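You operate a simulated robot arm through the tools that you are given. There is no shell and no other tool.

The job below is to be done with a simulated robot arm. You get a single attempt, and the scene is never put back.

JOB
Take up the fixture's play with two shims, testing after each.
Fine: test first, thicker shim in slot 1; the last test reads 0.0.
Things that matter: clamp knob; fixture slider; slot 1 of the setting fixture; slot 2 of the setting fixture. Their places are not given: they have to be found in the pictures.

It is judged by the outcome, as a careful person would: the job done as asked, and still so three seconds after it is handed in. It fails if anything else is knocked over, pushed out of place, dropped, spilled or broken.

ROBOT AND FRAMES
A 6-joint arm with a three-finger gripper, fixed in place. Base frame: the origin is at the foot of the arm, x ahead of it, y to its left, z up. Lengths are in m, angles in degrees, forces in N, time in s.
Its first joint turns from -166.0 to 166.0 degrees. Payload 4.89 kg.
Tool frame: the origin (TCP) lies between the finger pads and is the grasp point; the fingertips stand 0.03 m ahead of it; z points along the fingers, y is the line along which they close. Largest opening 0.164 m; the body of the gripper starts 0.125 m behind the TCP.
Orientation is that of the tool frame in the base frame, as a unit quaternion [w, x, y, z]. With the fingers straight down and closing along the base's y, the tool's x points along the base's -x, its y along +y and its z along -z.

CONTROLS
- The arm moves only by the tool play_rows. Its argument "rows" is a list that holds one entry, the list of rows, each a list of 7 numbers: the shift along the tool's x, y, z in m, then the turn, a rotation vector about the tool's x, y, z in degrees, then the gripper command, from -1 (shut) to 1 (fully open), values between in proportion. In form: [[[dx, dy, dz, rx, ry, rz, gripper], ...]]. A call has 1 to 20 rows; each row shifts and turns the commanded pose from where the row before left it, along the tool's axes as they then stand. Each row takes 0.2 s and may step no farther than 0.05 m and 8.6 degrees from the row before; otherwise, or with a gripper value out of range, the whole call is refused. Where a pose cannot be reached the arm comes as near as it can. A force on the tool above 70 N (or 10 N above the force at the start of the call, whichever is more), or a blocked arm, ends the call early, and 0.2 s more pass. Each finger travels about 0.108 m/s and halts on what it meets, pressing with about 42 N; the grip force reading is that of the motor and also rises with nothing between the fingers. The clock runs only during rows and for 0.2 s after the last one: add rows that do not move to give the fingers time. The reply holds the time, the measured pose of the TCP, the force on the tool along the base axes, the opening and the grip force, in the units named above and with some noise, with the torque about the TCP (base axes, N m) and any sound that the robot's microphone picked up.
- Cameras (640 x 400 px; columns grow to the right, rows downward): "scene" is fixed at [0.0505, -0.4998, 1.4523]; the picture's right is [0.18, -0.98, 0.00], its down [-0.45, -0.08, -0.89] and it looks along [0.88, 0.16, -0.46] (base axes); focal length 362 px, centre (320, 200). "wrist" rides on the gripper at [0.076, -0.002, -0.152] in the tool frame; the picture's right is [0.02, 1.00, 0.00], its down [-0.88, 0.02, -0.47] and it looks along [-0.47, 0.01, 0.88] (tool axes); focal length 247 px, centre (320, 200).
- grab_frame(camera): a new picture of that camera. The clock stands still meanwhile.
- lift_body(by): slides the trunk up (or, below 0, down) by that many m; the arm rides with it, the base frame stays. It gives what a move gives, with no picture.
- measure_at(camera, pixels): for up to 12 pixels [column, row] of the newest picture of that camera ("zoom" is the newest enlarged one), the place [x, y, z] in the base frame of the surface seen there, good to about 0.003 m. The clock stands still meanwhile.
- close_up(camera, box): a new picture of the part [left, top, right, bottom] of that camera's present view, enlarged. The clock stands still meanwhile.
- finish_job(): hands the job in; it is judged then, once.

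Open the gripper and draw the arm clear of the work before you hand the job in, unless the task says otherwise.

The tools are called after "Call:" as name(argument=value, ...) on one line, values as JSON. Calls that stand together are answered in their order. play_rows: Moves the arm, as the interface text tells. Its arguments: {"type":"object","properties":{"rows":{"type":"array","items":{"type":"array","items":{"type":"array","items":{"type":"number"}}}}},"required":["rows"]} The other tools are called the same way: lift_body (by) slides the trunk up or down; grab_frame (camera) takes a picture; measure_at (camera, pixels) gives the place of the surface under pixels of a picture; close_up (camera, box) takes an enlarged picture of a part of a camera's view; finish_job () hands the job in.

At the start:

```text
t: 0.0
tcp_pos: [0.5063, -0.4685, 1.2206]
tcp_rot: [0.001, 0.0, 1.0, -0.001]
ft_force: [0.4, 0.3, 0.5]
moment: [0.02, -0.01, -0.01]
width: 0.1641
finger_force: 0.1
trunk travel left (down, up): [-0.175, 0.215]
```

scene: 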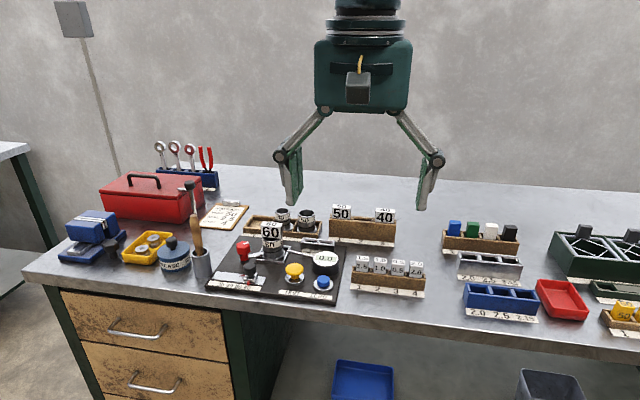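
wrist: 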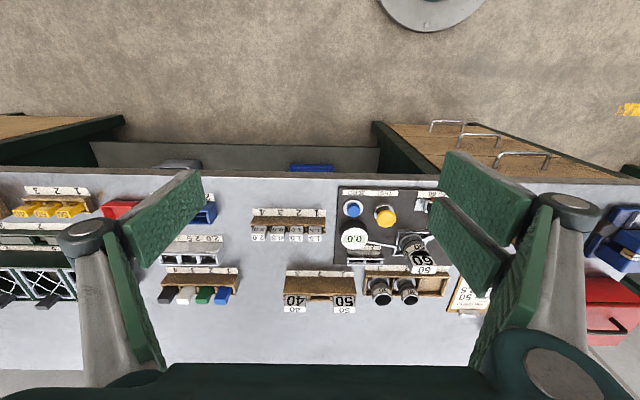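

The scene shows a fixture on a black plate around (280,270), with shim blocks in a rack at about (388,275). I take close-ups to read the labels.

Call:
close_up(camera="scene", box=[200, 200, 360, 310])

Call:
close_up(camera="scene", box=[320, 200, 480, 310])

Call:
close_up(camera="scene", box=[430, 205, 640, 340])

Call:
close_up(camera="scene", box=[50, 170, 250, 300])

Call:
close_up(camera="wrist", box=[330, 170, 470, 310])

Call:
close_up(camera="wrist", box=[240, 190, 360, 320])

```text
3.64 times, centred on (280, 255) of scene
```

zoom: 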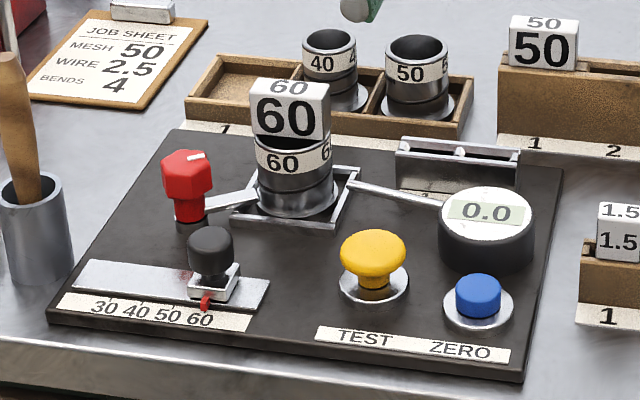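

```text
3.64 times, centred on (400, 255) of scene
```

zoom: 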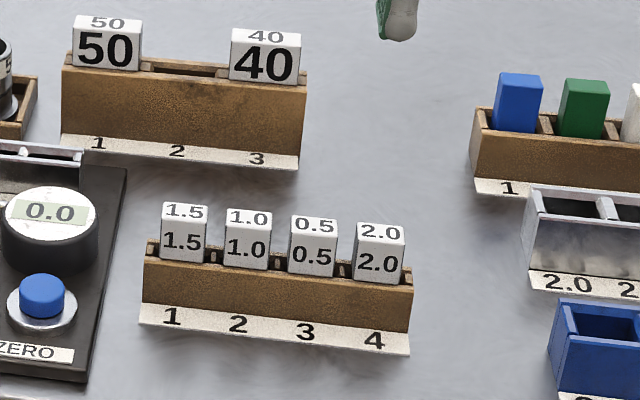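

```text
2.96 times, centred on (535, 272) of scene
```

zoom: 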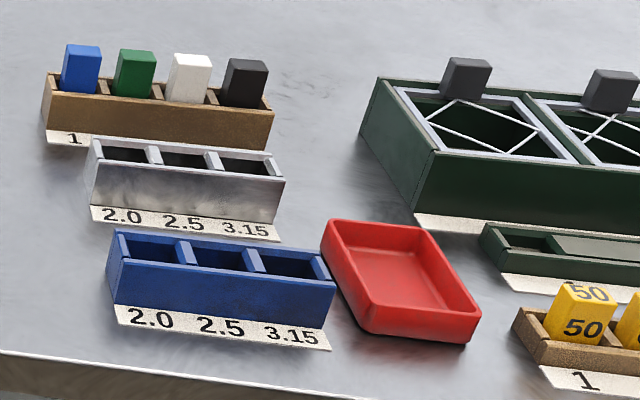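

```text
3.08 times, centred on (150, 235) of scene
```

zoom: 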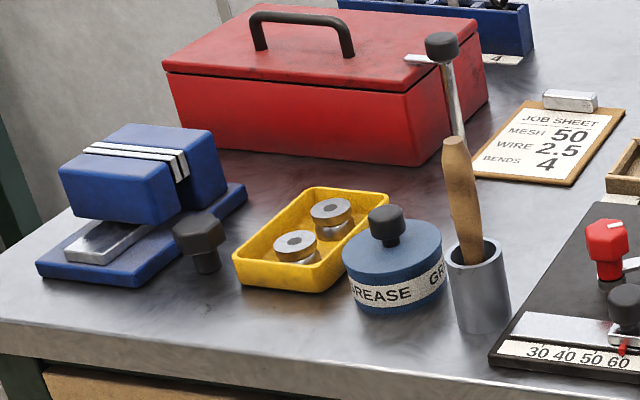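

```text
2.86 times, centred on (400, 240) of wrist
```

zoom: 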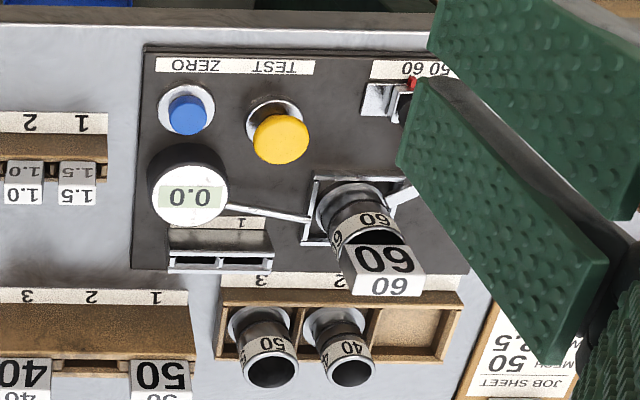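

```text
3.08 times, centred on (300, 255) of wrist
```

zoom: 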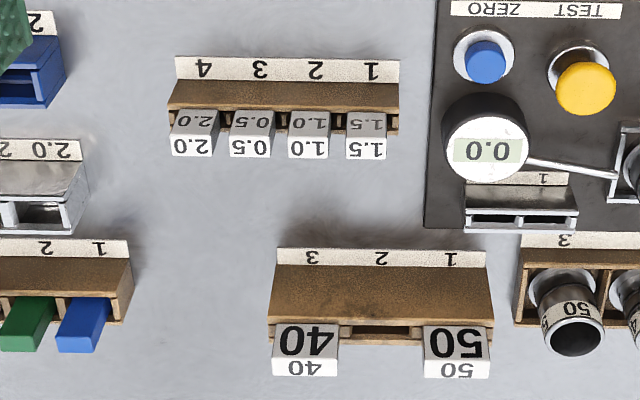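

Display reads 0.0 before any test. I measure key points: table, buttons, knob, slider, slots, shims.

Call:
close_up(camera="scene", box=[200, 210, 360, 310])

Call:
measure_at(camera="scene", pixels=[[294, 268], [323, 279], [322, 257], [246, 244], [252, 262], [362, 260], [379, 261], [397, 263], [415, 265], [310, 239], [322, 241], [400, 200]])

```text
4.00 times, centred on (280, 260) of scene
```

zoom: 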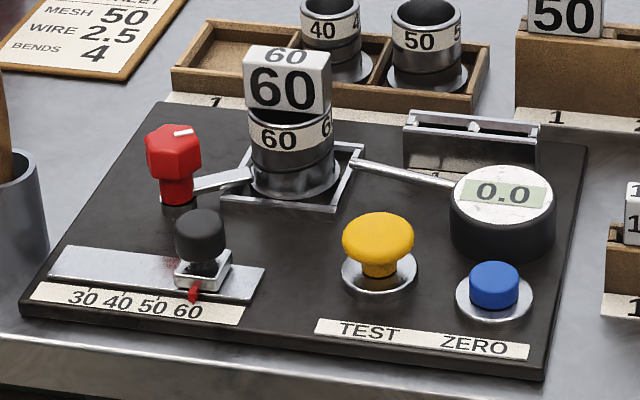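

```text
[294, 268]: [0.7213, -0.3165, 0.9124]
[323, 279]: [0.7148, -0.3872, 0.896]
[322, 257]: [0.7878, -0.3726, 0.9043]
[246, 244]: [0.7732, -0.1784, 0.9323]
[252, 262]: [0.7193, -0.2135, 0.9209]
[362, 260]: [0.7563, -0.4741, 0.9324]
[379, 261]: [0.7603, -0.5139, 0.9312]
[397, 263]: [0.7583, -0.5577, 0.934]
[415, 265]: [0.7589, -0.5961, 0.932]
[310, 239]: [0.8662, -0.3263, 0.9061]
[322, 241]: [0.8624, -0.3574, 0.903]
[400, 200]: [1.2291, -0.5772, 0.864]
```

Plan: move above the fixture with fingers open to view it up close, after checking the height of the tall parts.

Call:
measure_at(camera="scene", pixels=[[272, 224], [270, 233], [283, 209], [306, 212], [341, 206], [385, 211], [340, 290], [230, 225], [197, 250], [192, 186], [195, 225], [350, 250]])

Call:
play_rows(rows=[[[-0.02, 0.018, 0.01, 0, 0, 0, 1], [-0.02, 0.018, 0.01, 0, 0, 0, 1], [-0.02, 0.018, 0.01, 0, 0, 0, 1], [-0.02, 0.018, 0.01, 0, 0, 0, 1], [-0.02, 0.018, 0.01, 0, 0, 0, 1], [-0.02, 0.018, 0.01, 0, 0, 0, 1], [-0.02, 0.018, 0.01, 0, 0, 0, 1], [0, 0, 0, 0, 0, 0, 1]]])

Call:
grab_frame(camera="wrist")

```text
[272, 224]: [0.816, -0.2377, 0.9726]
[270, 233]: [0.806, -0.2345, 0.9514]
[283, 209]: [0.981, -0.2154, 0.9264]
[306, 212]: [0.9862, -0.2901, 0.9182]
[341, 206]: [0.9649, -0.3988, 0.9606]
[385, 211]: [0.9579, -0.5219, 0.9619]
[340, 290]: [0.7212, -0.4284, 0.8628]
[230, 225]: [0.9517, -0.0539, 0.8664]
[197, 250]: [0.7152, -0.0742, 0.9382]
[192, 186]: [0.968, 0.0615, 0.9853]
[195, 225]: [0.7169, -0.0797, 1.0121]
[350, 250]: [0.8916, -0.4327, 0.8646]
```

```text
t: 1.8
tcp_pos: [0.6475, -0.3425, 1.1483]
tcp_rot: [0.0, 0.0, 1.0, 0.001]
ft_force: [-0.4, 0.4, -0.3]
moment: [0.03, 0.02, 0.03]
width: 0.1642
finger_force: 0.0
trunk travel left (down, up): [-0.175, 0.215]
```

```text
taken
```

wrist: 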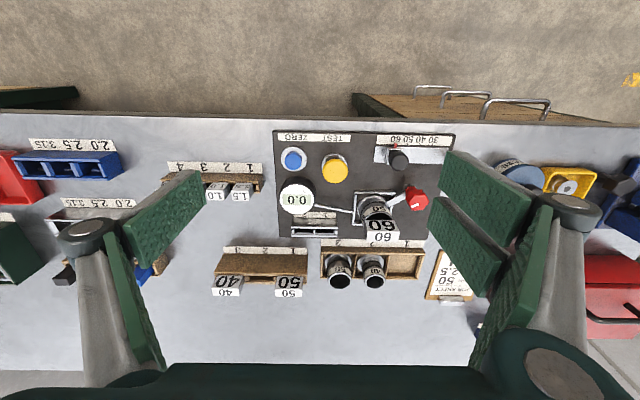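

Call:
close_up(camera="wrist", box=[260, 120, 460, 250])

Call:
close_up(camera="wrist", box=[270, 190, 350, 245])

Call:
close_up(camera="scene", box=[290, 225, 345, 260])

Call:
close_up(camera="scene", box=[345, 250, 430, 305])

```text
3.08 times, centred on (360, 185) of wrist
```

zoom: 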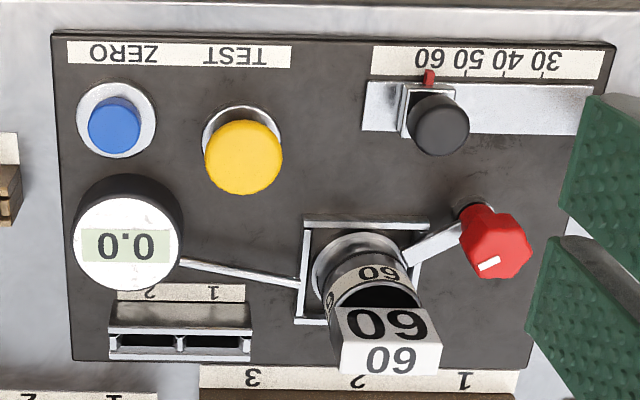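

```text
7.27 times, centred on (310, 218) of wrist
```

zoom: 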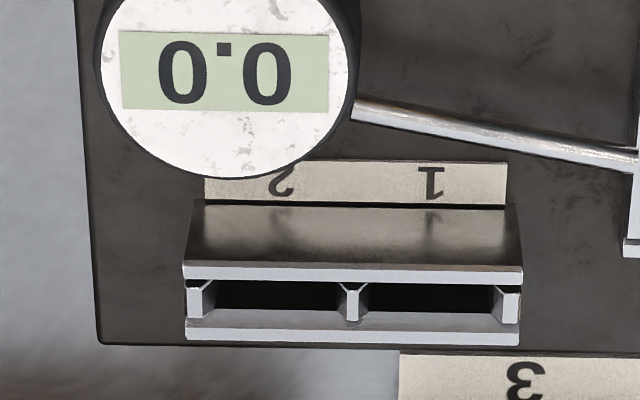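

```text
11.43 times, centred on (318, 242) of scene
```

zoom: 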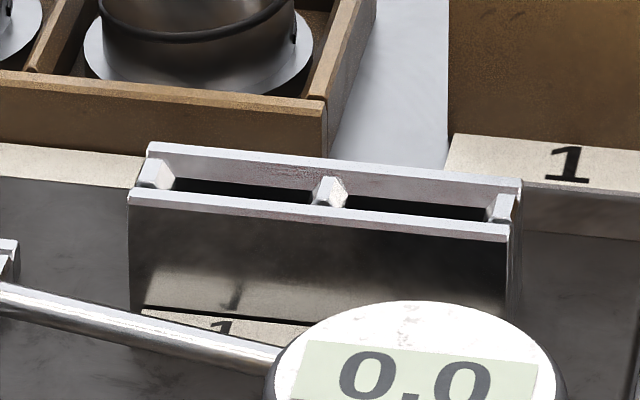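

```text
7.27 times, centred on (388, 278) of scene
```

zoom: 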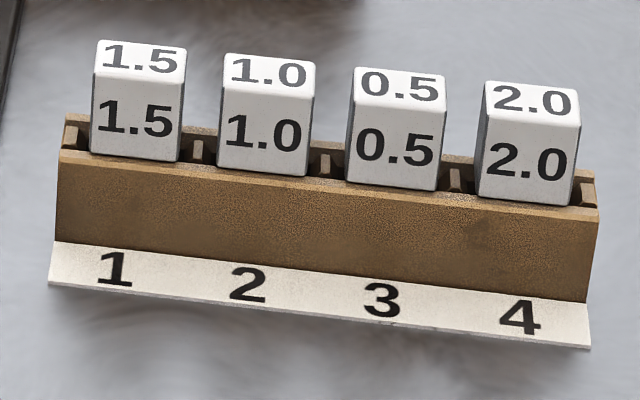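

I measure the button, knob, slider, slots and shim tops from the wrist picture.

Call:
measure_at(camera="wrist", pixels=[[336, 171], [331, 175], [341, 175], [338, 182], [294, 160], [298, 198], [418, 203], [402, 160], [300, 226], [325, 226], [380, 237], [395, 140]])

Call:
close_up(camera="wrist", box=[200, 165, 270, 210])

Call:
close_up(camera="wrist", box=[350, 130, 450, 220])

```text
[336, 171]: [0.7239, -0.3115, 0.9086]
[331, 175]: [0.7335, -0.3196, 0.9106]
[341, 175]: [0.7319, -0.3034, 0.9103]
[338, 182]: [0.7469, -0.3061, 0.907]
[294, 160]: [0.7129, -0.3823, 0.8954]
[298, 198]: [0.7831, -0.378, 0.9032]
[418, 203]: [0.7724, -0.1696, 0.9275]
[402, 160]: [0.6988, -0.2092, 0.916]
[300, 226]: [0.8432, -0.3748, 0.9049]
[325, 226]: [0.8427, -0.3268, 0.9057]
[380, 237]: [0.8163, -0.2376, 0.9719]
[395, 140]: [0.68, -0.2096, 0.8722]
```

```text
8.89 times, centred on (235, 188) of wrist
```

zoom: 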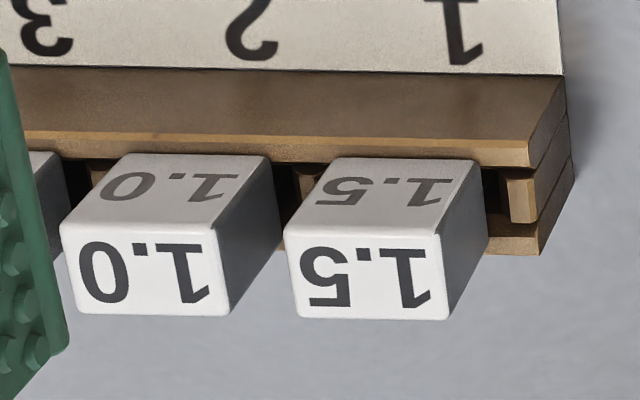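

```text
4.44 times, centred on (400, 175) of wrist
```

zoom: 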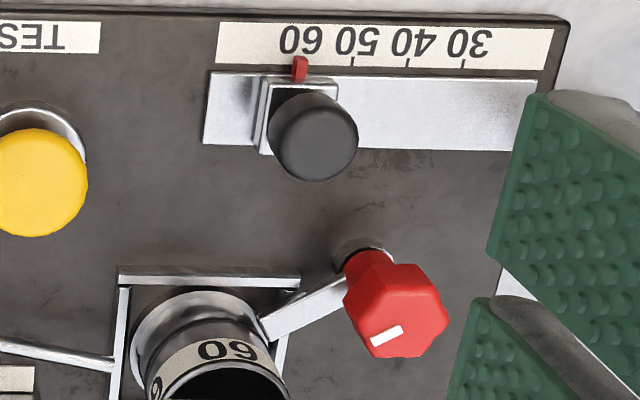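

TEST button centre is near (0.722, -0.311), top z≈0.911. I close the fingers and move above it, then lower to just over the cap.

Call:
play_rows(rows=[[[-0.0149, 0.0063, 0, 0, 0, 0, -1], [-0.0149, 0.0063, 0, 0, 0, 0, -1], [-0.0149, 0.0063, 0, 0, 0, 0, -1], [-0.0149, 0.0063, 0, 0, 0, 0, -1], [-0.0149, 0.0063, 0, 0, 0, 0, -1], [0, 0, 0.045, 0, 0, 0, -1], [0, 0, 0.045, 0, 0, 0, -1], [0, 0, 0.045, 0, 0, 0, -1], [0, 0, 0.04, 0, 0, 0, -1], [0, 0, 0.01, 0, 0, 0, -1], [0, 0, 0, 0, 0, 0, -1]]])

Call:
grab_frame(camera="scene")

```text
t: 4.2
tcp_pos: [0.7198, -0.3091, 0.9645]
tcp_rot: [0.001, -0.001, 1.0, 0.0]
ft_force: [0.5, 0.6, 0.1]
moment: [0.04, 0.05, -0.01]
width: 0.0
finger_force: 42.6
trunk travel left (down, up): [-0.175, 0.215]
```

```text
taken
```

scene: 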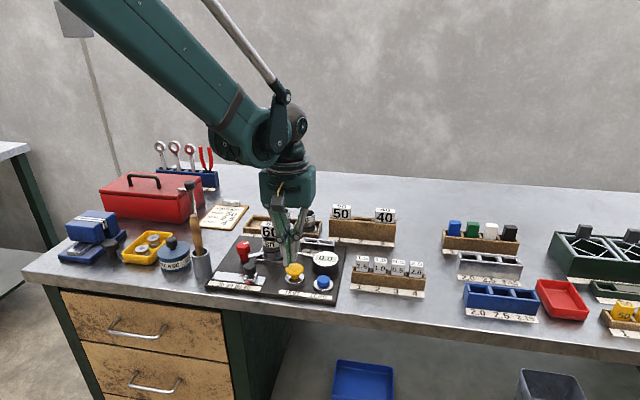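

Call:
close_up(camera="scene", box=[230, 190, 350, 300])

Call:
grab_frame(camera="wrist")

```text
3.64 times, centred on (290, 245) of scene
```

zoom: 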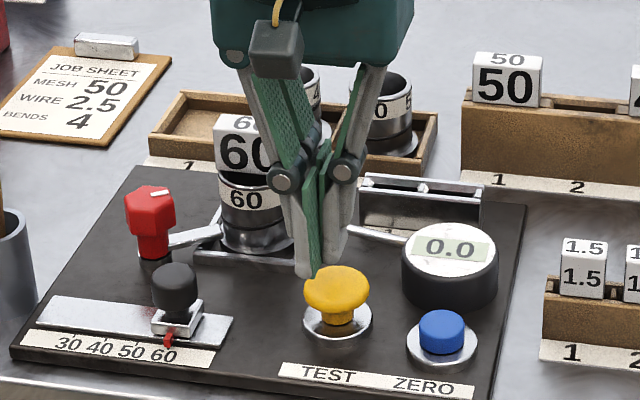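

```text
taken
```

wrist: 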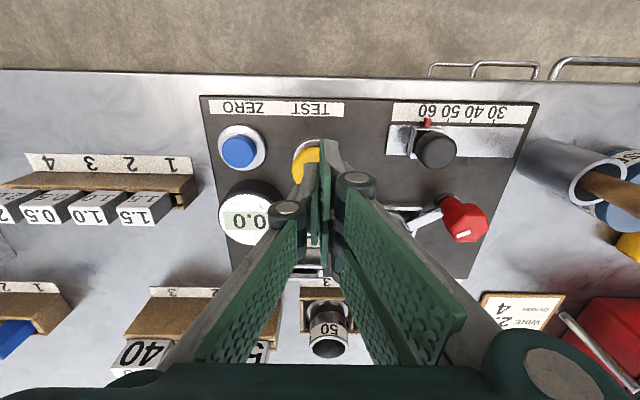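

The fingertips look left of the cap in the zoom (312,275 vs cap 337,285). I measure both to get the true offset.

Call:
measure_at(camera="zoom", pixels=[[312, 270], [300, 272], [325, 255], [338, 262], [318, 290], [337, 290], [355, 290], [337, 275], [440, 335], [448, 240], [150, 200], [175, 275]])

Call:
measure_at(camera="wrist", pixels=[[300, 158], [310, 153], [298, 170], [240, 150], [250, 220], [465, 220], [435, 150]])

```text
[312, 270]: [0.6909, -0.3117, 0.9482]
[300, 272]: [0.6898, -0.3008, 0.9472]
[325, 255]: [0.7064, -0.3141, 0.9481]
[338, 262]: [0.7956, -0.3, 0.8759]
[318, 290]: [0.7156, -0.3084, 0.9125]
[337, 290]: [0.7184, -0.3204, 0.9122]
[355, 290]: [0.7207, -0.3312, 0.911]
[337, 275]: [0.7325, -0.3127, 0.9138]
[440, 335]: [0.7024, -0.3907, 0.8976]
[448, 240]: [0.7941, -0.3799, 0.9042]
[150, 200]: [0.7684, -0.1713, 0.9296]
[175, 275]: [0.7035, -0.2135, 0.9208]
```

```text
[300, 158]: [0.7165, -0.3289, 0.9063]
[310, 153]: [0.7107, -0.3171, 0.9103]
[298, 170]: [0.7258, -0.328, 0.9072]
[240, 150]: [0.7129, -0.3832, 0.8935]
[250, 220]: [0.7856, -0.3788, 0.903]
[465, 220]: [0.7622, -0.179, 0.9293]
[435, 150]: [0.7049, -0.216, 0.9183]
```

Cap centre averages (0.723, -0.316, 0.911); I shift 6 mm to the right and press slowly.

Call:
play_rows(rows=[[[-0.003, -0.006, 0, 0, 0, 0, -1], [0, 0, 0.009, 0, 0, 0, -1], [0, 0, 0.009, 0, 0, 0, -1], [0, 0, 0.003, 0, 0, 0, -1], [0, 0, 0.003, 0, 0, 0, -1], [0, 0, 0.002, 0, 0, 0, -1]]])

Call:
close_up(camera="scene", box=[230, 190, 350, 300])

```text
t: 5.6
tcp_pos: [0.7254, -0.3185, 0.9378]
tcp_rot: [0.0, -0.001, 1.0, 0.0]
ft_force: [-0.2, -0.1, 0.4]
moment: [-0.02, 0.0, -0.01]
width: 0.0001
finger_force: 42.5
trunk travel left (down, up): [-0.175, 0.215]
```

```text
3.64 times, centred on (290, 245) of scene
```

zoom: 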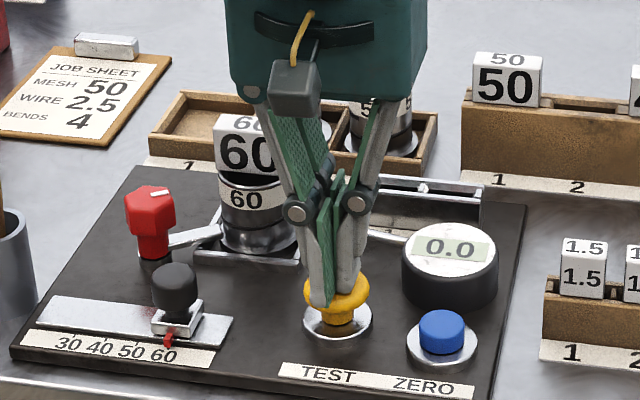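

No contact force yet at tip z≈0.908; I keep pressing in 2 mm steps.

Call:
play_rows(rows=[[[0, 0, 0.002, 0, 0, 0, -1], [0, 0, 0.002, 0, 0, 0, -1], [0, 0, 0.002, 0, 0, 0, -1]]])

Call:
close_up(camera="scene", box=[230, 190, 350, 300])

```text
t: 6.4
tcp_pos: [0.7237, -0.3176, 0.9336]
tcp_rot: [0.001, 0.0, 1.0, 0.001]
ft_force: [1.5, -1.0, 3.7]
moment: [-0.02, -0.08, -0.01]
width: 0.0002
finger_force: 41.8
trunk travel left (down, up): [-0.175, 0.215]
heard: click
```

```text
3.64 times, centred on (290, 245) of scene
```

zoom: 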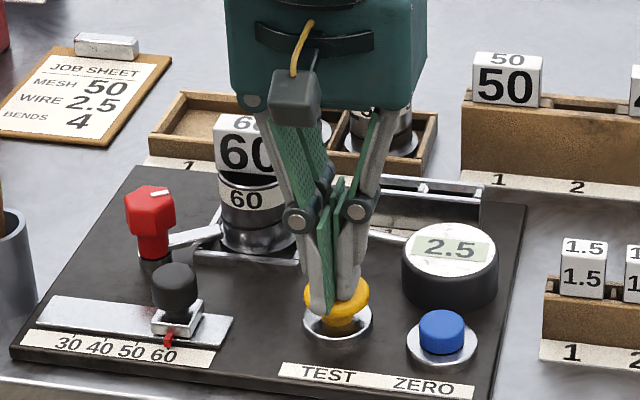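

The test reads 2.5, so 1.5 + 1.0 or 2.0 + 0.5 fit. I rise clear and move above the shim rack, opening the fingers to look down at it.

Call:
play_rows(rows=[[[0, 0, -0.01, 0, 0, 0, -1], [0, 0, -0.04, 0, 0, 0, -1], [0, 0, -0.045, 0, 0, 0, -1], [0, 0, -0.045, 0, 0, 0, -1], [0.005, -0.04, -0.01, 0, 0, 0, -1], [0.005, -0.04, 0, 0, 0, 0, 1], [0.005, -0.04, 0, 0, 0, 0, 1], [0.005, -0.04, 0, 0, 0, 0, 1], [0.005, -0.04, 0, 0, 0, 0, 1], [0, -0.017, 0, 0, 0, 0, 1], [0, 0, 0, 0, 0, 0, 1]]])

Call:
grab_frame(camera="wrist")

Call:
close_up(camera="scene", box=[230, 200, 350, 300])

```text
t: 8.8
tcp_pos: [0.6997, -0.5339, 1.0818]
tcp_rot: [0.0, 0.0, 1.0, 0.0]
ft_force: [0.7, -0.5, -0.1]
moment: [0.05, 0.08, 0.02]
width: 0.1639
finger_force: 0.1
trunk travel left (down, up): [-0.175, 0.215]
```

```text
taken
```

wrist: 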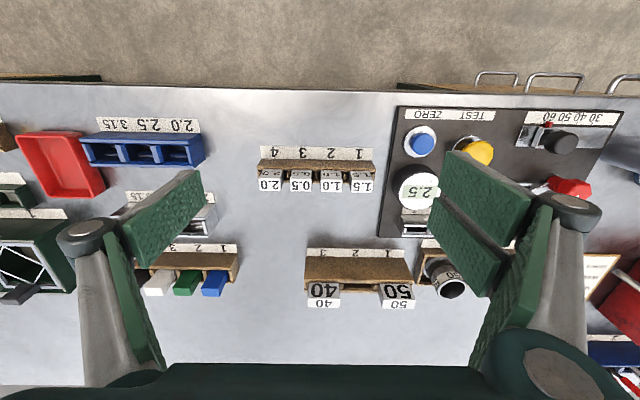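

```text
4.00 times, centred on (290, 250) of scene
```

zoom: 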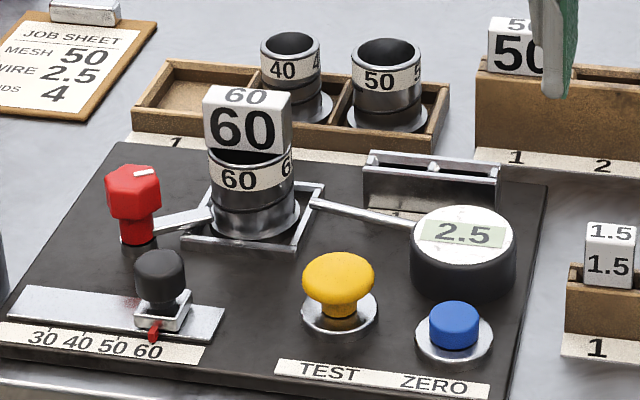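

Display holds 2.5. Now a close-up of the shim rack from above at (315,175) in the wrist view, and measurements.

Call:
close_up(camera="wrist", box=[250, 140, 390, 210])

Call:
measure_at(camera="wrist", pixels=[[363, 176], [363, 187], [332, 176], [332, 187], [300, 176], [300, 187], [270, 175], [270, 187], [316, 167], [400, 222], [407, 231], [350, 210]])

```text
4.57 times, centred on (320, 175) of wrist
```

zoom: 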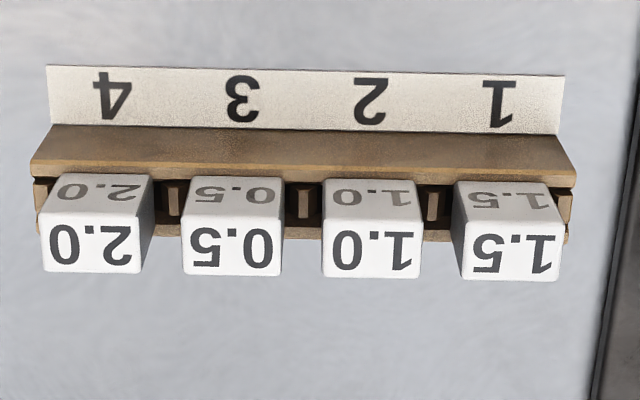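

```text
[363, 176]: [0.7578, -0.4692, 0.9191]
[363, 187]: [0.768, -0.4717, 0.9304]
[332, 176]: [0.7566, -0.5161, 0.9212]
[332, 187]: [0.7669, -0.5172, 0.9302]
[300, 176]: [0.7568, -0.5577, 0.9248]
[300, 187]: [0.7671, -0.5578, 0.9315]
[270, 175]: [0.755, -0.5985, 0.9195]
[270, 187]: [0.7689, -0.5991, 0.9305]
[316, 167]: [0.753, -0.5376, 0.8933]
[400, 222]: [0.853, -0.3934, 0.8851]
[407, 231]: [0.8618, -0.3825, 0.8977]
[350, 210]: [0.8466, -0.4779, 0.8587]
```

I use the zoom to find the edges of the 1.5 and 1.0 tops.

Call:
measure_at(camera="zoom", pixels=[[509, 238], [512, 274], [466, 255], [555, 255], [500, 212], [370, 235], [370, 272], [326, 255], [418, 255], [435, 200], [565, 205], [435, 236]])

Call:
close_up(camera="scene", box=[345, 245, 430, 300])

Call:
measure_at(camera="zoom", pixels=[[140, 60], [140, 47], [138, 130], [100, 120], [180, 125], [140, 200], [195, 170], [268, 70], [268, 150], [230, 135], [80, 165], [590, 240]])

```text
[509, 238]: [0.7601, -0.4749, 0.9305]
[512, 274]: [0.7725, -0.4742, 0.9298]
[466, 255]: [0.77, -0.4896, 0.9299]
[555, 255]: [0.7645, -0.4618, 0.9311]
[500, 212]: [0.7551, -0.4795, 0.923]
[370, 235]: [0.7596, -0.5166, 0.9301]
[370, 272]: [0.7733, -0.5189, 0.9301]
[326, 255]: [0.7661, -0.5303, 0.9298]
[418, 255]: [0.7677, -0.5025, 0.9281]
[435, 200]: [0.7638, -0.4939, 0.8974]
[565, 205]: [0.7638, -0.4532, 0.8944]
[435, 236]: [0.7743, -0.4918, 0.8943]
```

```text
7.27 times, centred on (388, 272) of scene
```

zoom: 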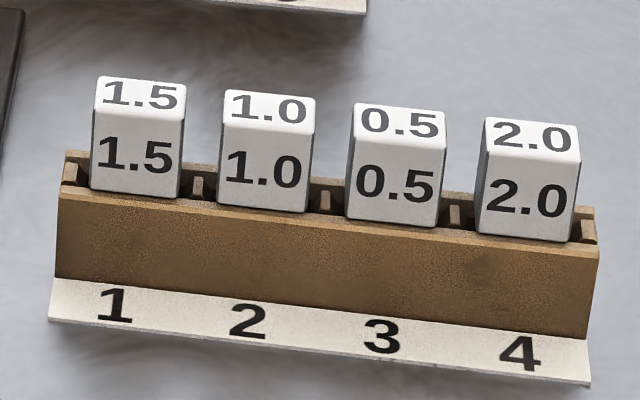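

```text
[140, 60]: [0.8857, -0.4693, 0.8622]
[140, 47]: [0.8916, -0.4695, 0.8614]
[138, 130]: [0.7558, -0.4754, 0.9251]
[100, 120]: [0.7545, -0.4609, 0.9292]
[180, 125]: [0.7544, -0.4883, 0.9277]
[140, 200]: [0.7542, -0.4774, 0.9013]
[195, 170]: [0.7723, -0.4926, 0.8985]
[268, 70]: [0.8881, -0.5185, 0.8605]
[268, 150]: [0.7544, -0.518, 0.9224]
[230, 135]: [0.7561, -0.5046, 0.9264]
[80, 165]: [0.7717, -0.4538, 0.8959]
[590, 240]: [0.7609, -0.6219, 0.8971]
```

Shim cubes are about 0.020 (x) by 0.030 (y), tops at z 0.931, rack top 0.897, with only ~0.011 between them, so I'll grip along x. I turn the tool -90° about its z and then move to look at the fixture slots.

Call:
play_rows(rows=[[[0, 0, 0, 0, 0, -8.1818, 1], [0, 0, 0, 0, 0, -8.1818, 1], [0, 0, 0, 0, 0, -8.1818, 1], [0, 0, 0, 0, 0, -8.1818, 1], [0, 0, 0, 0, 0, -8.1818, 1], [0, 0, 0, 0, 0, -8.1818, 1], [0, 0, 0, 0, 0, -8.1818, 1], [0, 0, 0, 0, 0, -8.1818, 1], [0, 0, 0, 0, 0, -8.1818, 1], [0, 0, 0, 0, 0, -8.1818, 1], [0, 0, 0, 0, 0, -8.1818, 1], [0, 0, 0, 0, 0, 0, 1]]])

```text
t: 11.4
tcp_pos: [0.699, -0.5339, 1.084]
tcp_rot: [0.0, 0.708, -0.707, 0.0]
ft_force: [-0.1, 0.6, -0.4]
moment: [0.0, -0.01, 0.02]
width: 0.1643
finger_force: 0.2
trunk travel left (down, up): [-0.175, 0.215]
```

Orientation is as wanted (tool x → -y, tool y → -x). I move so the wrist camera looks onto the slots.

Call:
play_rows(rows=[[[-0.0228, -0.0242, -0.0032, 0, 0, 0, 1], [-0.0228, -0.0242, -0.0032, 0, 0, 0, 1], [-0.0228, -0.0242, -0.0032, 0, 0, 0, 1], [-0.0228, -0.0242, -0.0032, 0, 0, 0, 1], [-0.0228, -0.0242, -0.0032, 0, 0, 0, 1], [0, 0, 0, 0, 0, 0, 1]]])

Call:
grab_frame(camera="wrist")

```text
t: 12.8
tcp_pos: [0.8233, -0.4175, 1.0978]
tcp_rot: [0.001, -0.707, 0.707, 0.0]
ft_force: [-0.3, 0.5, 0.1]
moment: [-0.06, 0.03, -0.02]
width: 0.1639
finger_force: 0.0
trunk travel left (down, up): [-0.175, 0.215]
```

```text
taken
```

wrist: 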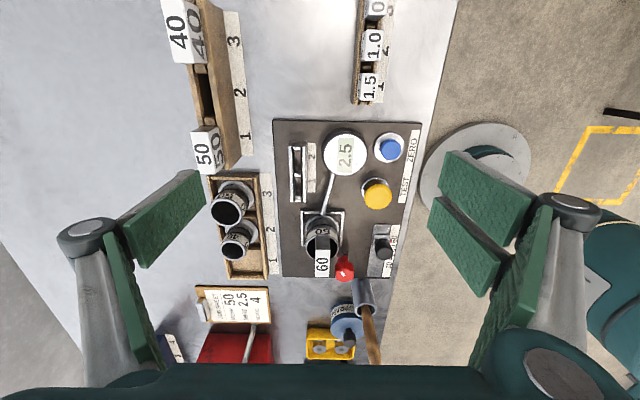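

Slots appear at about (298,174) in the wrist view, slot 2 nearer the top (−y). Enlarge and measure.

Call:
close_up(camera="wrist", box=[266, 138, 346, 210])

Call:
close_up(camera="wrist", box=[330, 0, 430, 110])

```text
5.56 times, centred on (306, 174) of wrist
```

zoom: 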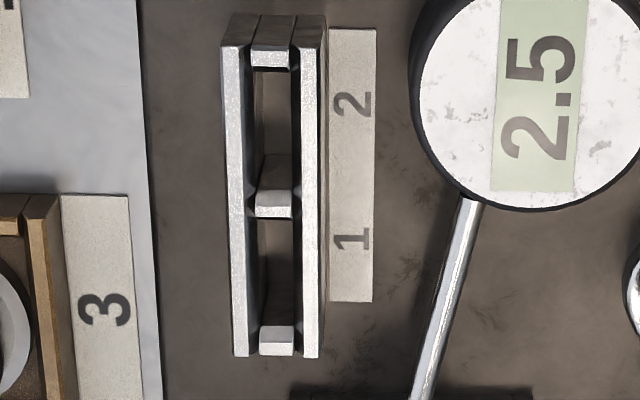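

```text
3.64 times, centred on (380, 55) of wrist
```

zoom: 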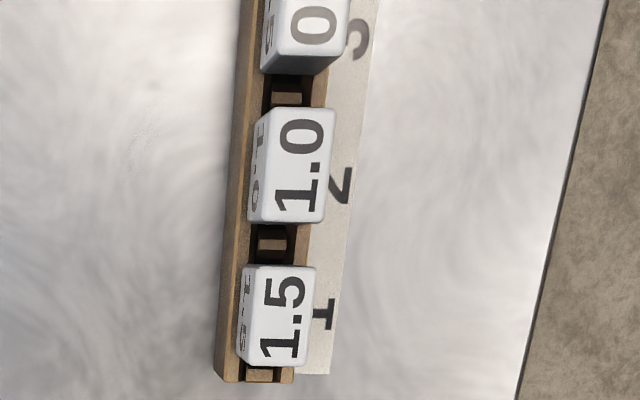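

I measure the slot walls and dividers in the enlarged slot picture.

Call:
close_up(camera="wrist", box=[266, 138, 346, 210])

Call:
measure_at(camera="zoom", pixels=[[226, 130], [243, 130], [303, 130], [316, 130], [270, 58], [275, 205], [275, 340], [275, 110], [275, 250], [272, 192], [272, 215], [276, 328]])

Call:
measure_at(camera="wrist", pixels=[[355, 60], [358, 62], [363, 65], [366, 65], [372, 45], [372, 30], [372, 58], [370, 75], [370, 97], [370, 102], [380, 48], [364, 48]])

```text
5.56 times, centred on (306, 174) of wrist
```

zoom: 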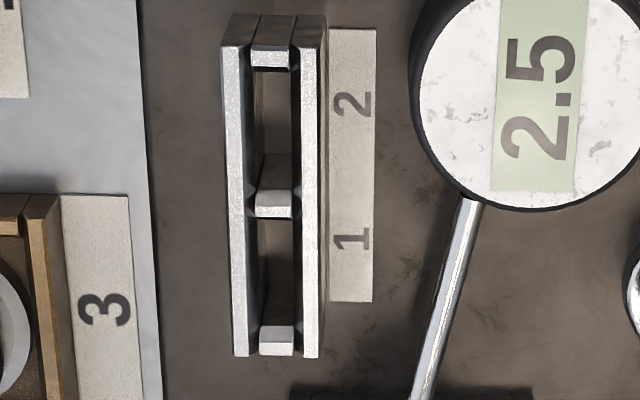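

```text
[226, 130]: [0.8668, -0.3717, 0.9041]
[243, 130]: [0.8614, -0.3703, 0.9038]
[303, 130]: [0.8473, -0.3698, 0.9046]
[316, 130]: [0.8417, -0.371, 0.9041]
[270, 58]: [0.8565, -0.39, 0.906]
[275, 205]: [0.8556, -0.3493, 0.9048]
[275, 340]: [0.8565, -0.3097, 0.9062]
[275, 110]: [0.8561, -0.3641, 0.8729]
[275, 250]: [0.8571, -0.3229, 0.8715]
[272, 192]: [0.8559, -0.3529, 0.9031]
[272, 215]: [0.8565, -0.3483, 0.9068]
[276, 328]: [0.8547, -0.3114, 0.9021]
```

```text
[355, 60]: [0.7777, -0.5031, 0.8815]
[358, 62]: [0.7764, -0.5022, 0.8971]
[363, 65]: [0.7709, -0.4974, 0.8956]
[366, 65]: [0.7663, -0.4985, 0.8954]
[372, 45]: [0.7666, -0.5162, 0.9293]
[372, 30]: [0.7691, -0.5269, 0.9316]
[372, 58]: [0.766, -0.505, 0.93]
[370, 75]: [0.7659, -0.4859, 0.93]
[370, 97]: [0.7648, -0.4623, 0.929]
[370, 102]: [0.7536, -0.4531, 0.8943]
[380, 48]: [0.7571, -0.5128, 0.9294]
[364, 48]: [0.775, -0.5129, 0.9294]
```

Slot 1 cavity centre ≈ (0.8545, -0.330), slot 2 ≈ (0.8545, -0.370), top z 0.905; cavity ~14 mm wide, narrower than the cube, so the shim has a thinner tongue. I go above shim 1.5 at (0.7655, -0.4745).

Call:
play_rows(rows=[[[0.01425, 0.01445, 0.0245, 0, 0, 0, -0.27], [0.01425, 0.01445, 0.0245, 0, 0, 0, -0.27], [0.01425, 0.01445, 0.0245, 0, 0, 0, -0.27], [0.01425, 0.01445, 0.0245, 0, 0, 0, -0.27], [0, 0, 0, 0, 0, 0, -0.27], [0, 0, 0, 0, 0, 0, -0.27]]])

Call:
grab_frame(camera="wrist")

Call:
close_up(camera="scene", box=[330, 200, 430, 300])

```text
t: 14.2
tcp_pos: [0.7637, -0.4784, 1.0007]
tcp_rot: [0.0, -0.707, 0.707, 0.0]
ft_force: [0.2, -0.4, 0.0]
moment: [0.07, 0.03, -0.02]
width: 0.0599
finger_force: 0.1
trunk travel left (down, up): [-0.175, 0.215]
```

```text
taken
```

wrist: 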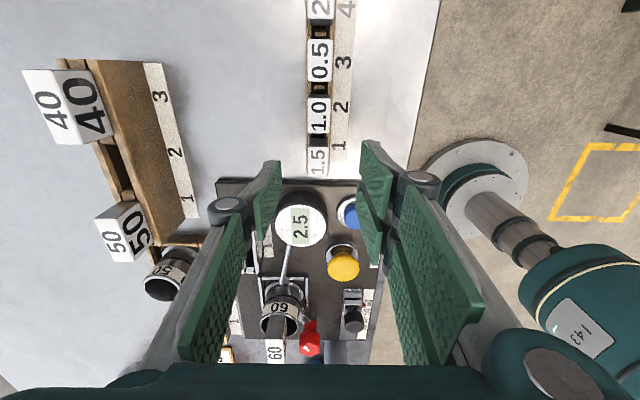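

```text
4.00 times, centred on (380, 250) of scene
```

zoom: 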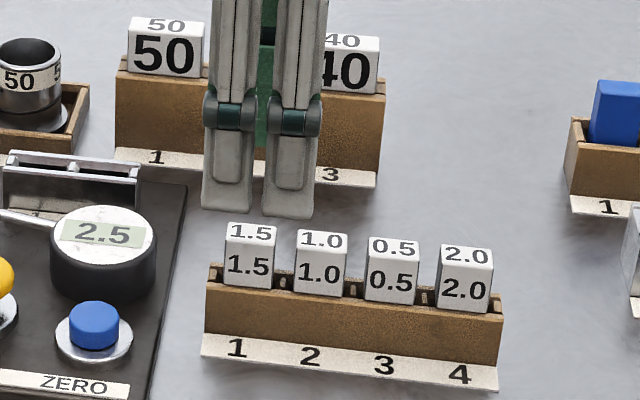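

I check the geometry of the fingers relative to the shim by measuring fingertip points in the zoom.

Call:
measure_at(camera="zoom", pixels=[[225, 200], [290, 205], [270, 210], [305, 212], [240, 170], [290, 170], [250, 230], [248, 262]])

Call:
grab_frame(camera="scene")

Call:
close_up(camera="wrist", box=[230, 100, 410, 220])

```text
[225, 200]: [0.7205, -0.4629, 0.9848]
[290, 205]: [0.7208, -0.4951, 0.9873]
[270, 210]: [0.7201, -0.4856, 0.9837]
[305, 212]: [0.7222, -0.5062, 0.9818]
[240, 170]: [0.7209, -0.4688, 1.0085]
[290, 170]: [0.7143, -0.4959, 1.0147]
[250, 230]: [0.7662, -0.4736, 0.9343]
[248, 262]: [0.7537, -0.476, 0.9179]
```

```text
taken
```

scene: 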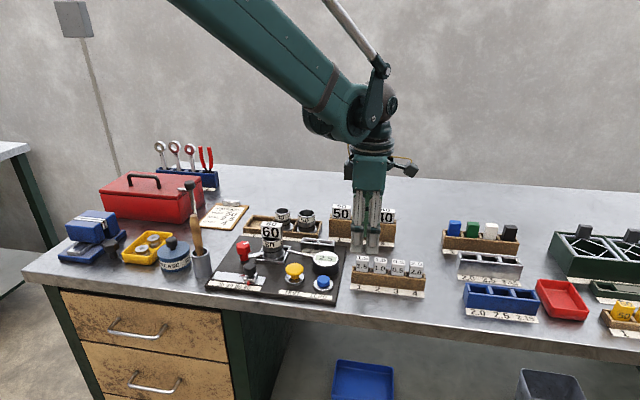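

```text
3.33 times, centred on (320, 160) of wrist
```

zoom: 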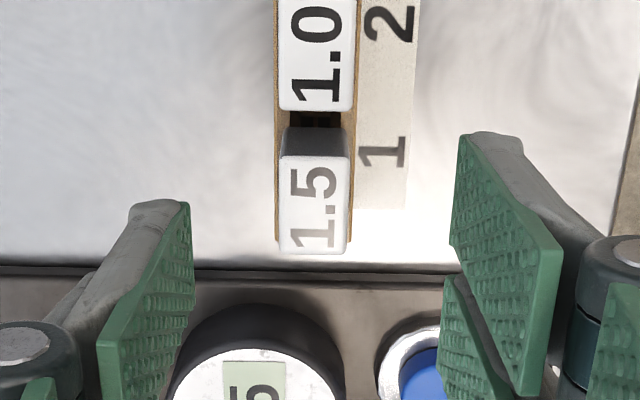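

The near finger shows two bars side by side (zoom cols 201–250 and 262–318), so fingers span more in y than stated. I measure the bar edges exactly.

Call:
close_up(camera="scene", box=[365, 225, 415, 260])

Call:
close_up(camera="scene", box=[345, 215, 405, 260])

Call:
measure_at(camera="wrist", pixels=[[364, 145], [362, 172], [380, 200], [360, 190], [365, 205], [275, 165], [262, 190], [318, 158], [318, 114], [318, 60], [318, 10]])

```text
11.43 times, centred on (390, 242) of scene
```

zoom: 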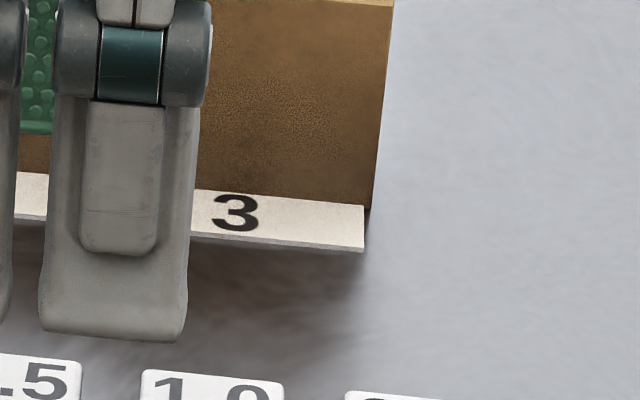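

```text
8.89 times, centred on (375, 238) of scene
```

zoom: 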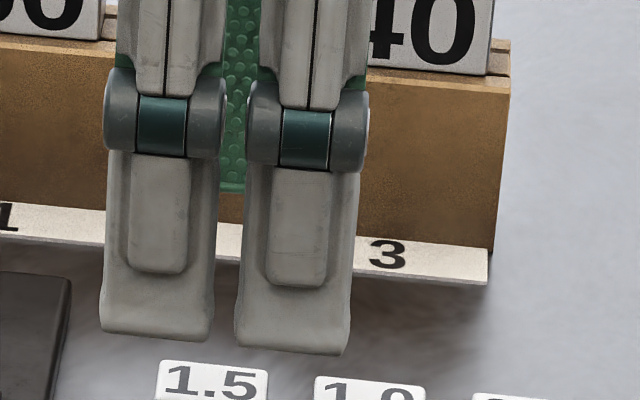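

```text
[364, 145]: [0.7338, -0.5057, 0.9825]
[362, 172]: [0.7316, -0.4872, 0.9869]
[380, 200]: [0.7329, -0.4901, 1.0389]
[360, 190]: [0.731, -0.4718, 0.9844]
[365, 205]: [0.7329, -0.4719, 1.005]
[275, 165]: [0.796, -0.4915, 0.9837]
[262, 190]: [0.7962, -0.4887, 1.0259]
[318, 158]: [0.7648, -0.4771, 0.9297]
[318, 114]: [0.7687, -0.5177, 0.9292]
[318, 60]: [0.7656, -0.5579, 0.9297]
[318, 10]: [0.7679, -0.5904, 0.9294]
```

It is effectively a three-digit gripper: two bars on the −x side (span ±0.029) and one centred on the +x side. To keep clear of neighbours in both rack and slots I use 2.0 (end position 4) in slot 1 and then 0.5 in slot 2, gripping slightly to −y. I move above 2.0.

Call:
play_rows(rows=[[[0.0317, -0.0006, 0, 0, 0, 0, -0.27], [0.0317, -0.0006, 0, 0, 0, 0, -0.27], [0.0317, -0.0006, 0, 0, 0, 0, -0.27], [0.0317, -0.0006, 0, 0, 0, 0, -0.27], [0, 0, 0, 0, 0, 0, -0.27], [0, 0, 0, 0, 0, 0, -0.27]]])

Call:
close_up(camera="wrist", box=[260, 110, 380, 220])

Call:
close_up(camera="scene", box=[370, 215, 440, 300])

```text
t: 15.6
tcp_pos: [0.7681, -0.605, 1.0007]
tcp_rot: [0.0, -0.707, 0.708, 0.001]
ft_force: [0.1, -0.5, -0.5]
moment: [0.03, 0.06, 0.02]
width: 0.0595
finger_force: 0.1
trunk travel left (down, up): [-0.175, 0.215]
```

```text
3.64 times, centred on (320, 165) of wrist
```

zoom: 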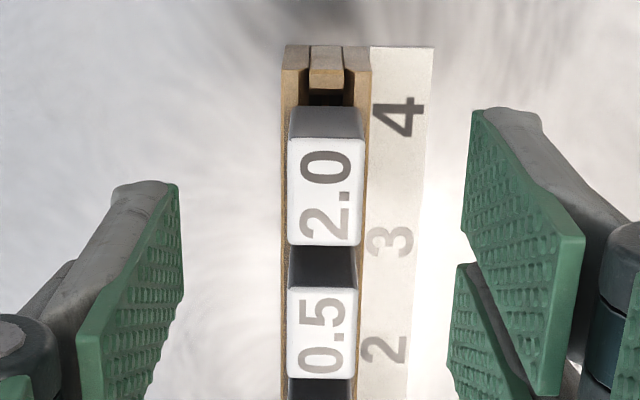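

```text
4.71 times, centred on (405, 258) of scene
```

zoom: 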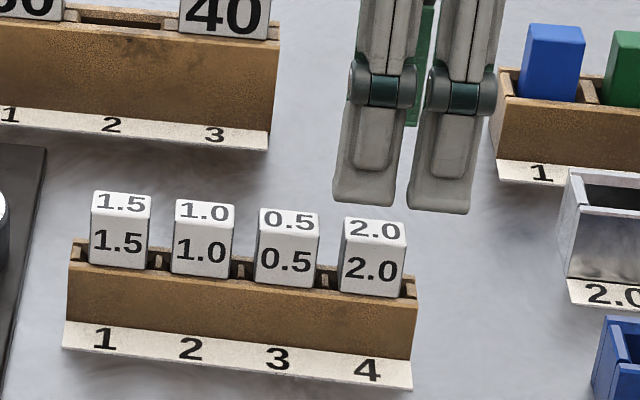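

Call:
measure_at(camera="zoom", pixels=[[293, 190], [360, 190], [326, 190], [326, 143], [326, 240], [289, 215], [330, 115], [293, 330], [354, 330], [326, 295], [326, 372]])

```text
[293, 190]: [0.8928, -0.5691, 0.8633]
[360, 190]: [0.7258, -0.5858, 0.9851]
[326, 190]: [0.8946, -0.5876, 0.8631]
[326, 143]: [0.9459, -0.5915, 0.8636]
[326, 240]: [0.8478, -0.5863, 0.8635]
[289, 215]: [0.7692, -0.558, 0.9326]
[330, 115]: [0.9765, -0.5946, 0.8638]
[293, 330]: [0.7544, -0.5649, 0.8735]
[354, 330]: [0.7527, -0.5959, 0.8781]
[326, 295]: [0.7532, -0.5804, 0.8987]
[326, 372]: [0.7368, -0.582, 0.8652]
```

Those went to the scene zoom; I retake the wrist close-up and measure on it.

Call:
close_up(camera="wrist", box=[260, 110, 380, 220])

Call:
measure_at(camera="zoom", pixels=[[293, 190], [360, 190], [326, 190], [326, 143], [326, 240], [292, 215], [330, 115], [293, 330], [354, 330], [326, 295], [326, 372], [287, 70]])

```text
3.64 times, centred on (320, 165) of wrist
```

zoom: 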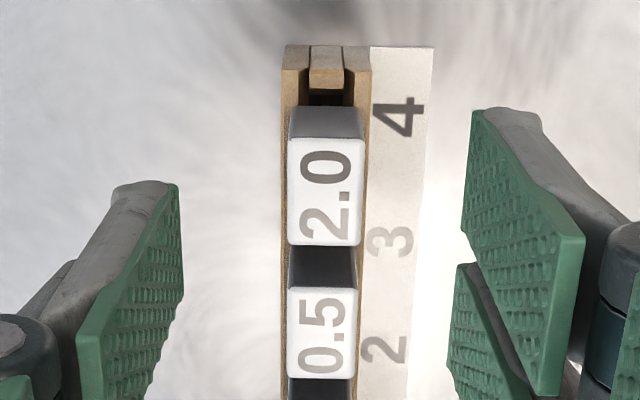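

```text
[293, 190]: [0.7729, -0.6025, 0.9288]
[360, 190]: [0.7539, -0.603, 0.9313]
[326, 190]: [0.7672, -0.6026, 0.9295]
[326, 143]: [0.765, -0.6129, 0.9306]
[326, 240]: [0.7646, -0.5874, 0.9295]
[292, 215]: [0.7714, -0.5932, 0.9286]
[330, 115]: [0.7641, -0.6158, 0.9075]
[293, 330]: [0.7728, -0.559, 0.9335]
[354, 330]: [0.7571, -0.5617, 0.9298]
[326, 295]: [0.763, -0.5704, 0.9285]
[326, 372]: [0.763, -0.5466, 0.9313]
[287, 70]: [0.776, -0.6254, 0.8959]
```

Cube 2.0 centre ≈ (0.766, -0.600). I adjust 2 mm, descend until tips are ~7 mm above the rack top, still open at 60 mm.

Call:
play_rows(rows=[[[0.002, 0.0015, 0, 0, 0, 0, -0.27], [0, 0, 0.03, 0, 0, 0, -0.27], [0, 0, 0.02, 0, 0, 0, -0.27], [0, 0, 0.012, 0, 0, 0, -0.27], [0, 0, 0.004, 0, 0, 0, -0.27], [0, 0, 0, 0, 0, 0, -0.55], [0, 0, 0, 0, 0, 0, -0.6], [0, 0, 0, 0, 0, 0, -0.6]]])

Call:
grab_frame(camera="wrist")

Call:
close_up(camera="scene", box=[370, 225, 450, 300])

Call:
close_up(camera="wrist", box=[260, 110, 380, 220])

```text
t: 17.4
tcp_pos: [0.7639, -0.6056, 0.9347]
tcp_rot: [0.0, -0.707, 0.707, 0.0]
ft_force: [0.2, -0.1, -0.2]
moment: [-0.02, 0.0, -0.02]
width: 0.0329
finger_force: 0.0
trunk travel left (down, up): [-0.175, 0.215]
```

```text
taken
```

wrist: 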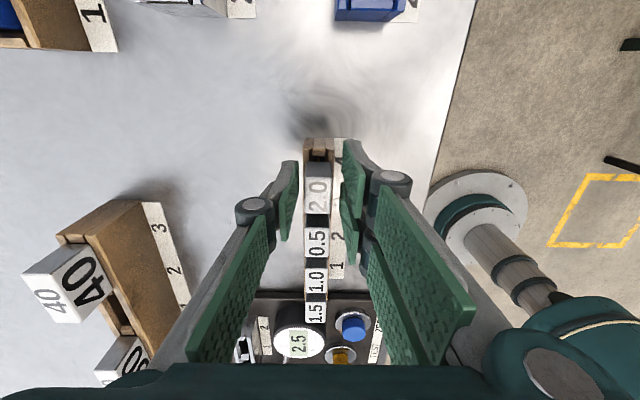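

```text
5.33 times, centred on (410, 262) of scene
```

zoom: 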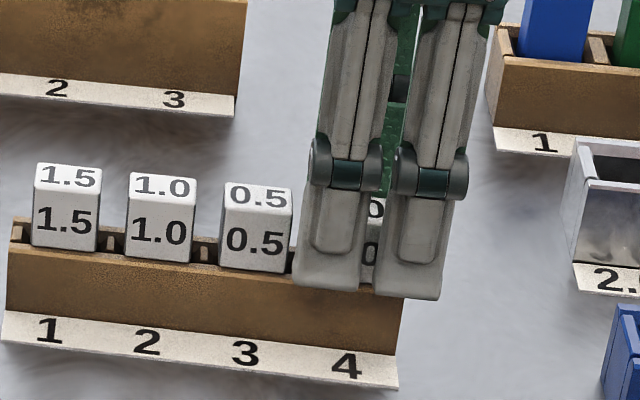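

```text
3.64 times, centred on (320, 165) of wrist
```

zoom: 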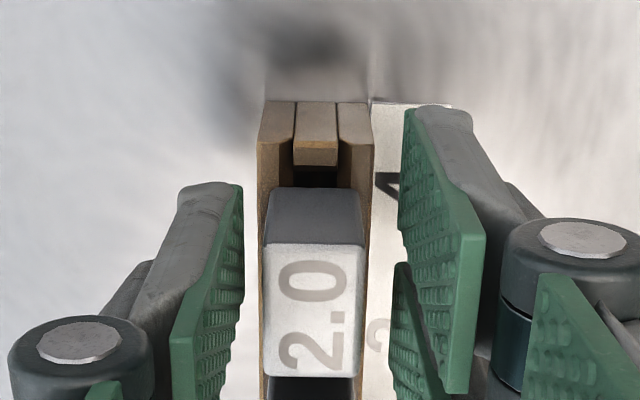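

The gap on the −x side is larger (47 vs 32 px at tip depth), so I shift +x by 2 mm and close.

Call:
play_rows(rows=[[[0, -0.002, 0, 0, 0, 0, -0.6], [0, 0, 0, 0, 0, 0, -0.72], [0, 0, 0, 0, 0, 0, -0.76], [0, 0, 0, 0, 0, 0, -0.8]]])

Call:
close_up(camera="wrist", box=[260, 110, 380, 220])

```text
t: 18.4
tcp_pos: [0.7645, -0.6067, 0.9343]
tcp_rot: [0.001, -0.707, 0.707, 0.0]
ft_force: [0.3, 0.5, -0.5]
moment: [-0.03, -0.01, 0.03]
width: 0.019
finger_force: 41.6
trunk travel left (down, up): [-0.175, 0.215]
```

```text
3.64 times, centred on (320, 165) of wrist
```

zoom: 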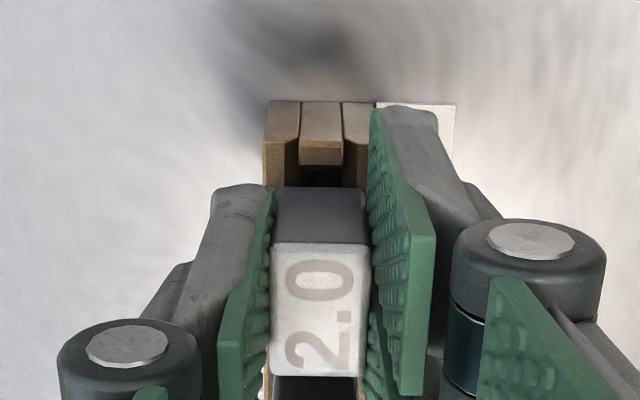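

Gripped at 19 mm with 42 N. I lift straight up and look at it.

Call:
play_rows(rows=[[[0, 0, 0, 0, 0, 0, -1], [0, 0, -0.01, 0, 0, 0, -1], [0, 0, -0.02, 0, 0, 0, -1], [0, 0, -0.03, 0, 0, 0, -1], [0, 0, -0.04, 0, 0, 0, -1], [0, 0, 0, 0, 0, 0, -1]]])

Call:
close_up(camera="scene", box=[345, 200, 445, 300])

Call:
grab_frame(camera="wrist")

```text
t: 19.8
tcp_pos: [0.765, -0.6034, 1.0322]
tcp_rot: [0.0, -0.707, 0.707, 0.0]
ft_force: [-0.2, -0.5, 0.2]
moment: [-0.03, -0.03, -0.01]
width: 0.0192
finger_force: 42.0
trunk travel left (down, up): [-0.175, 0.215]
```

```text
4.00 times, centred on (395, 250) of scene
```

zoom: 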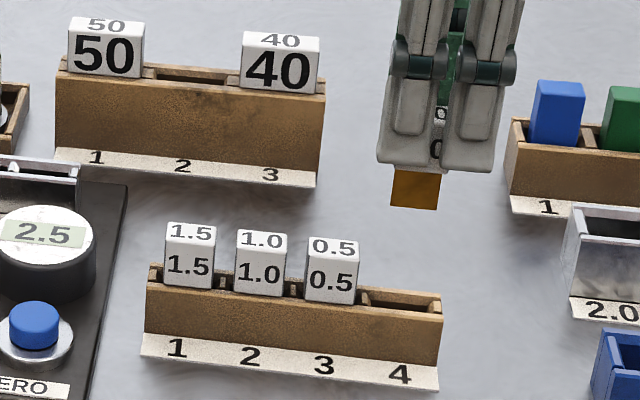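

```text
taken
```

wrist: 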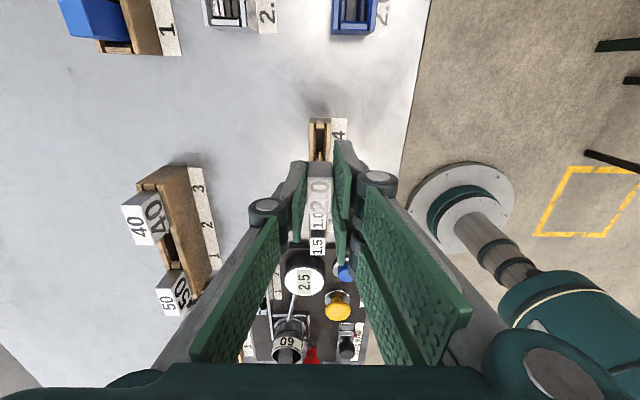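

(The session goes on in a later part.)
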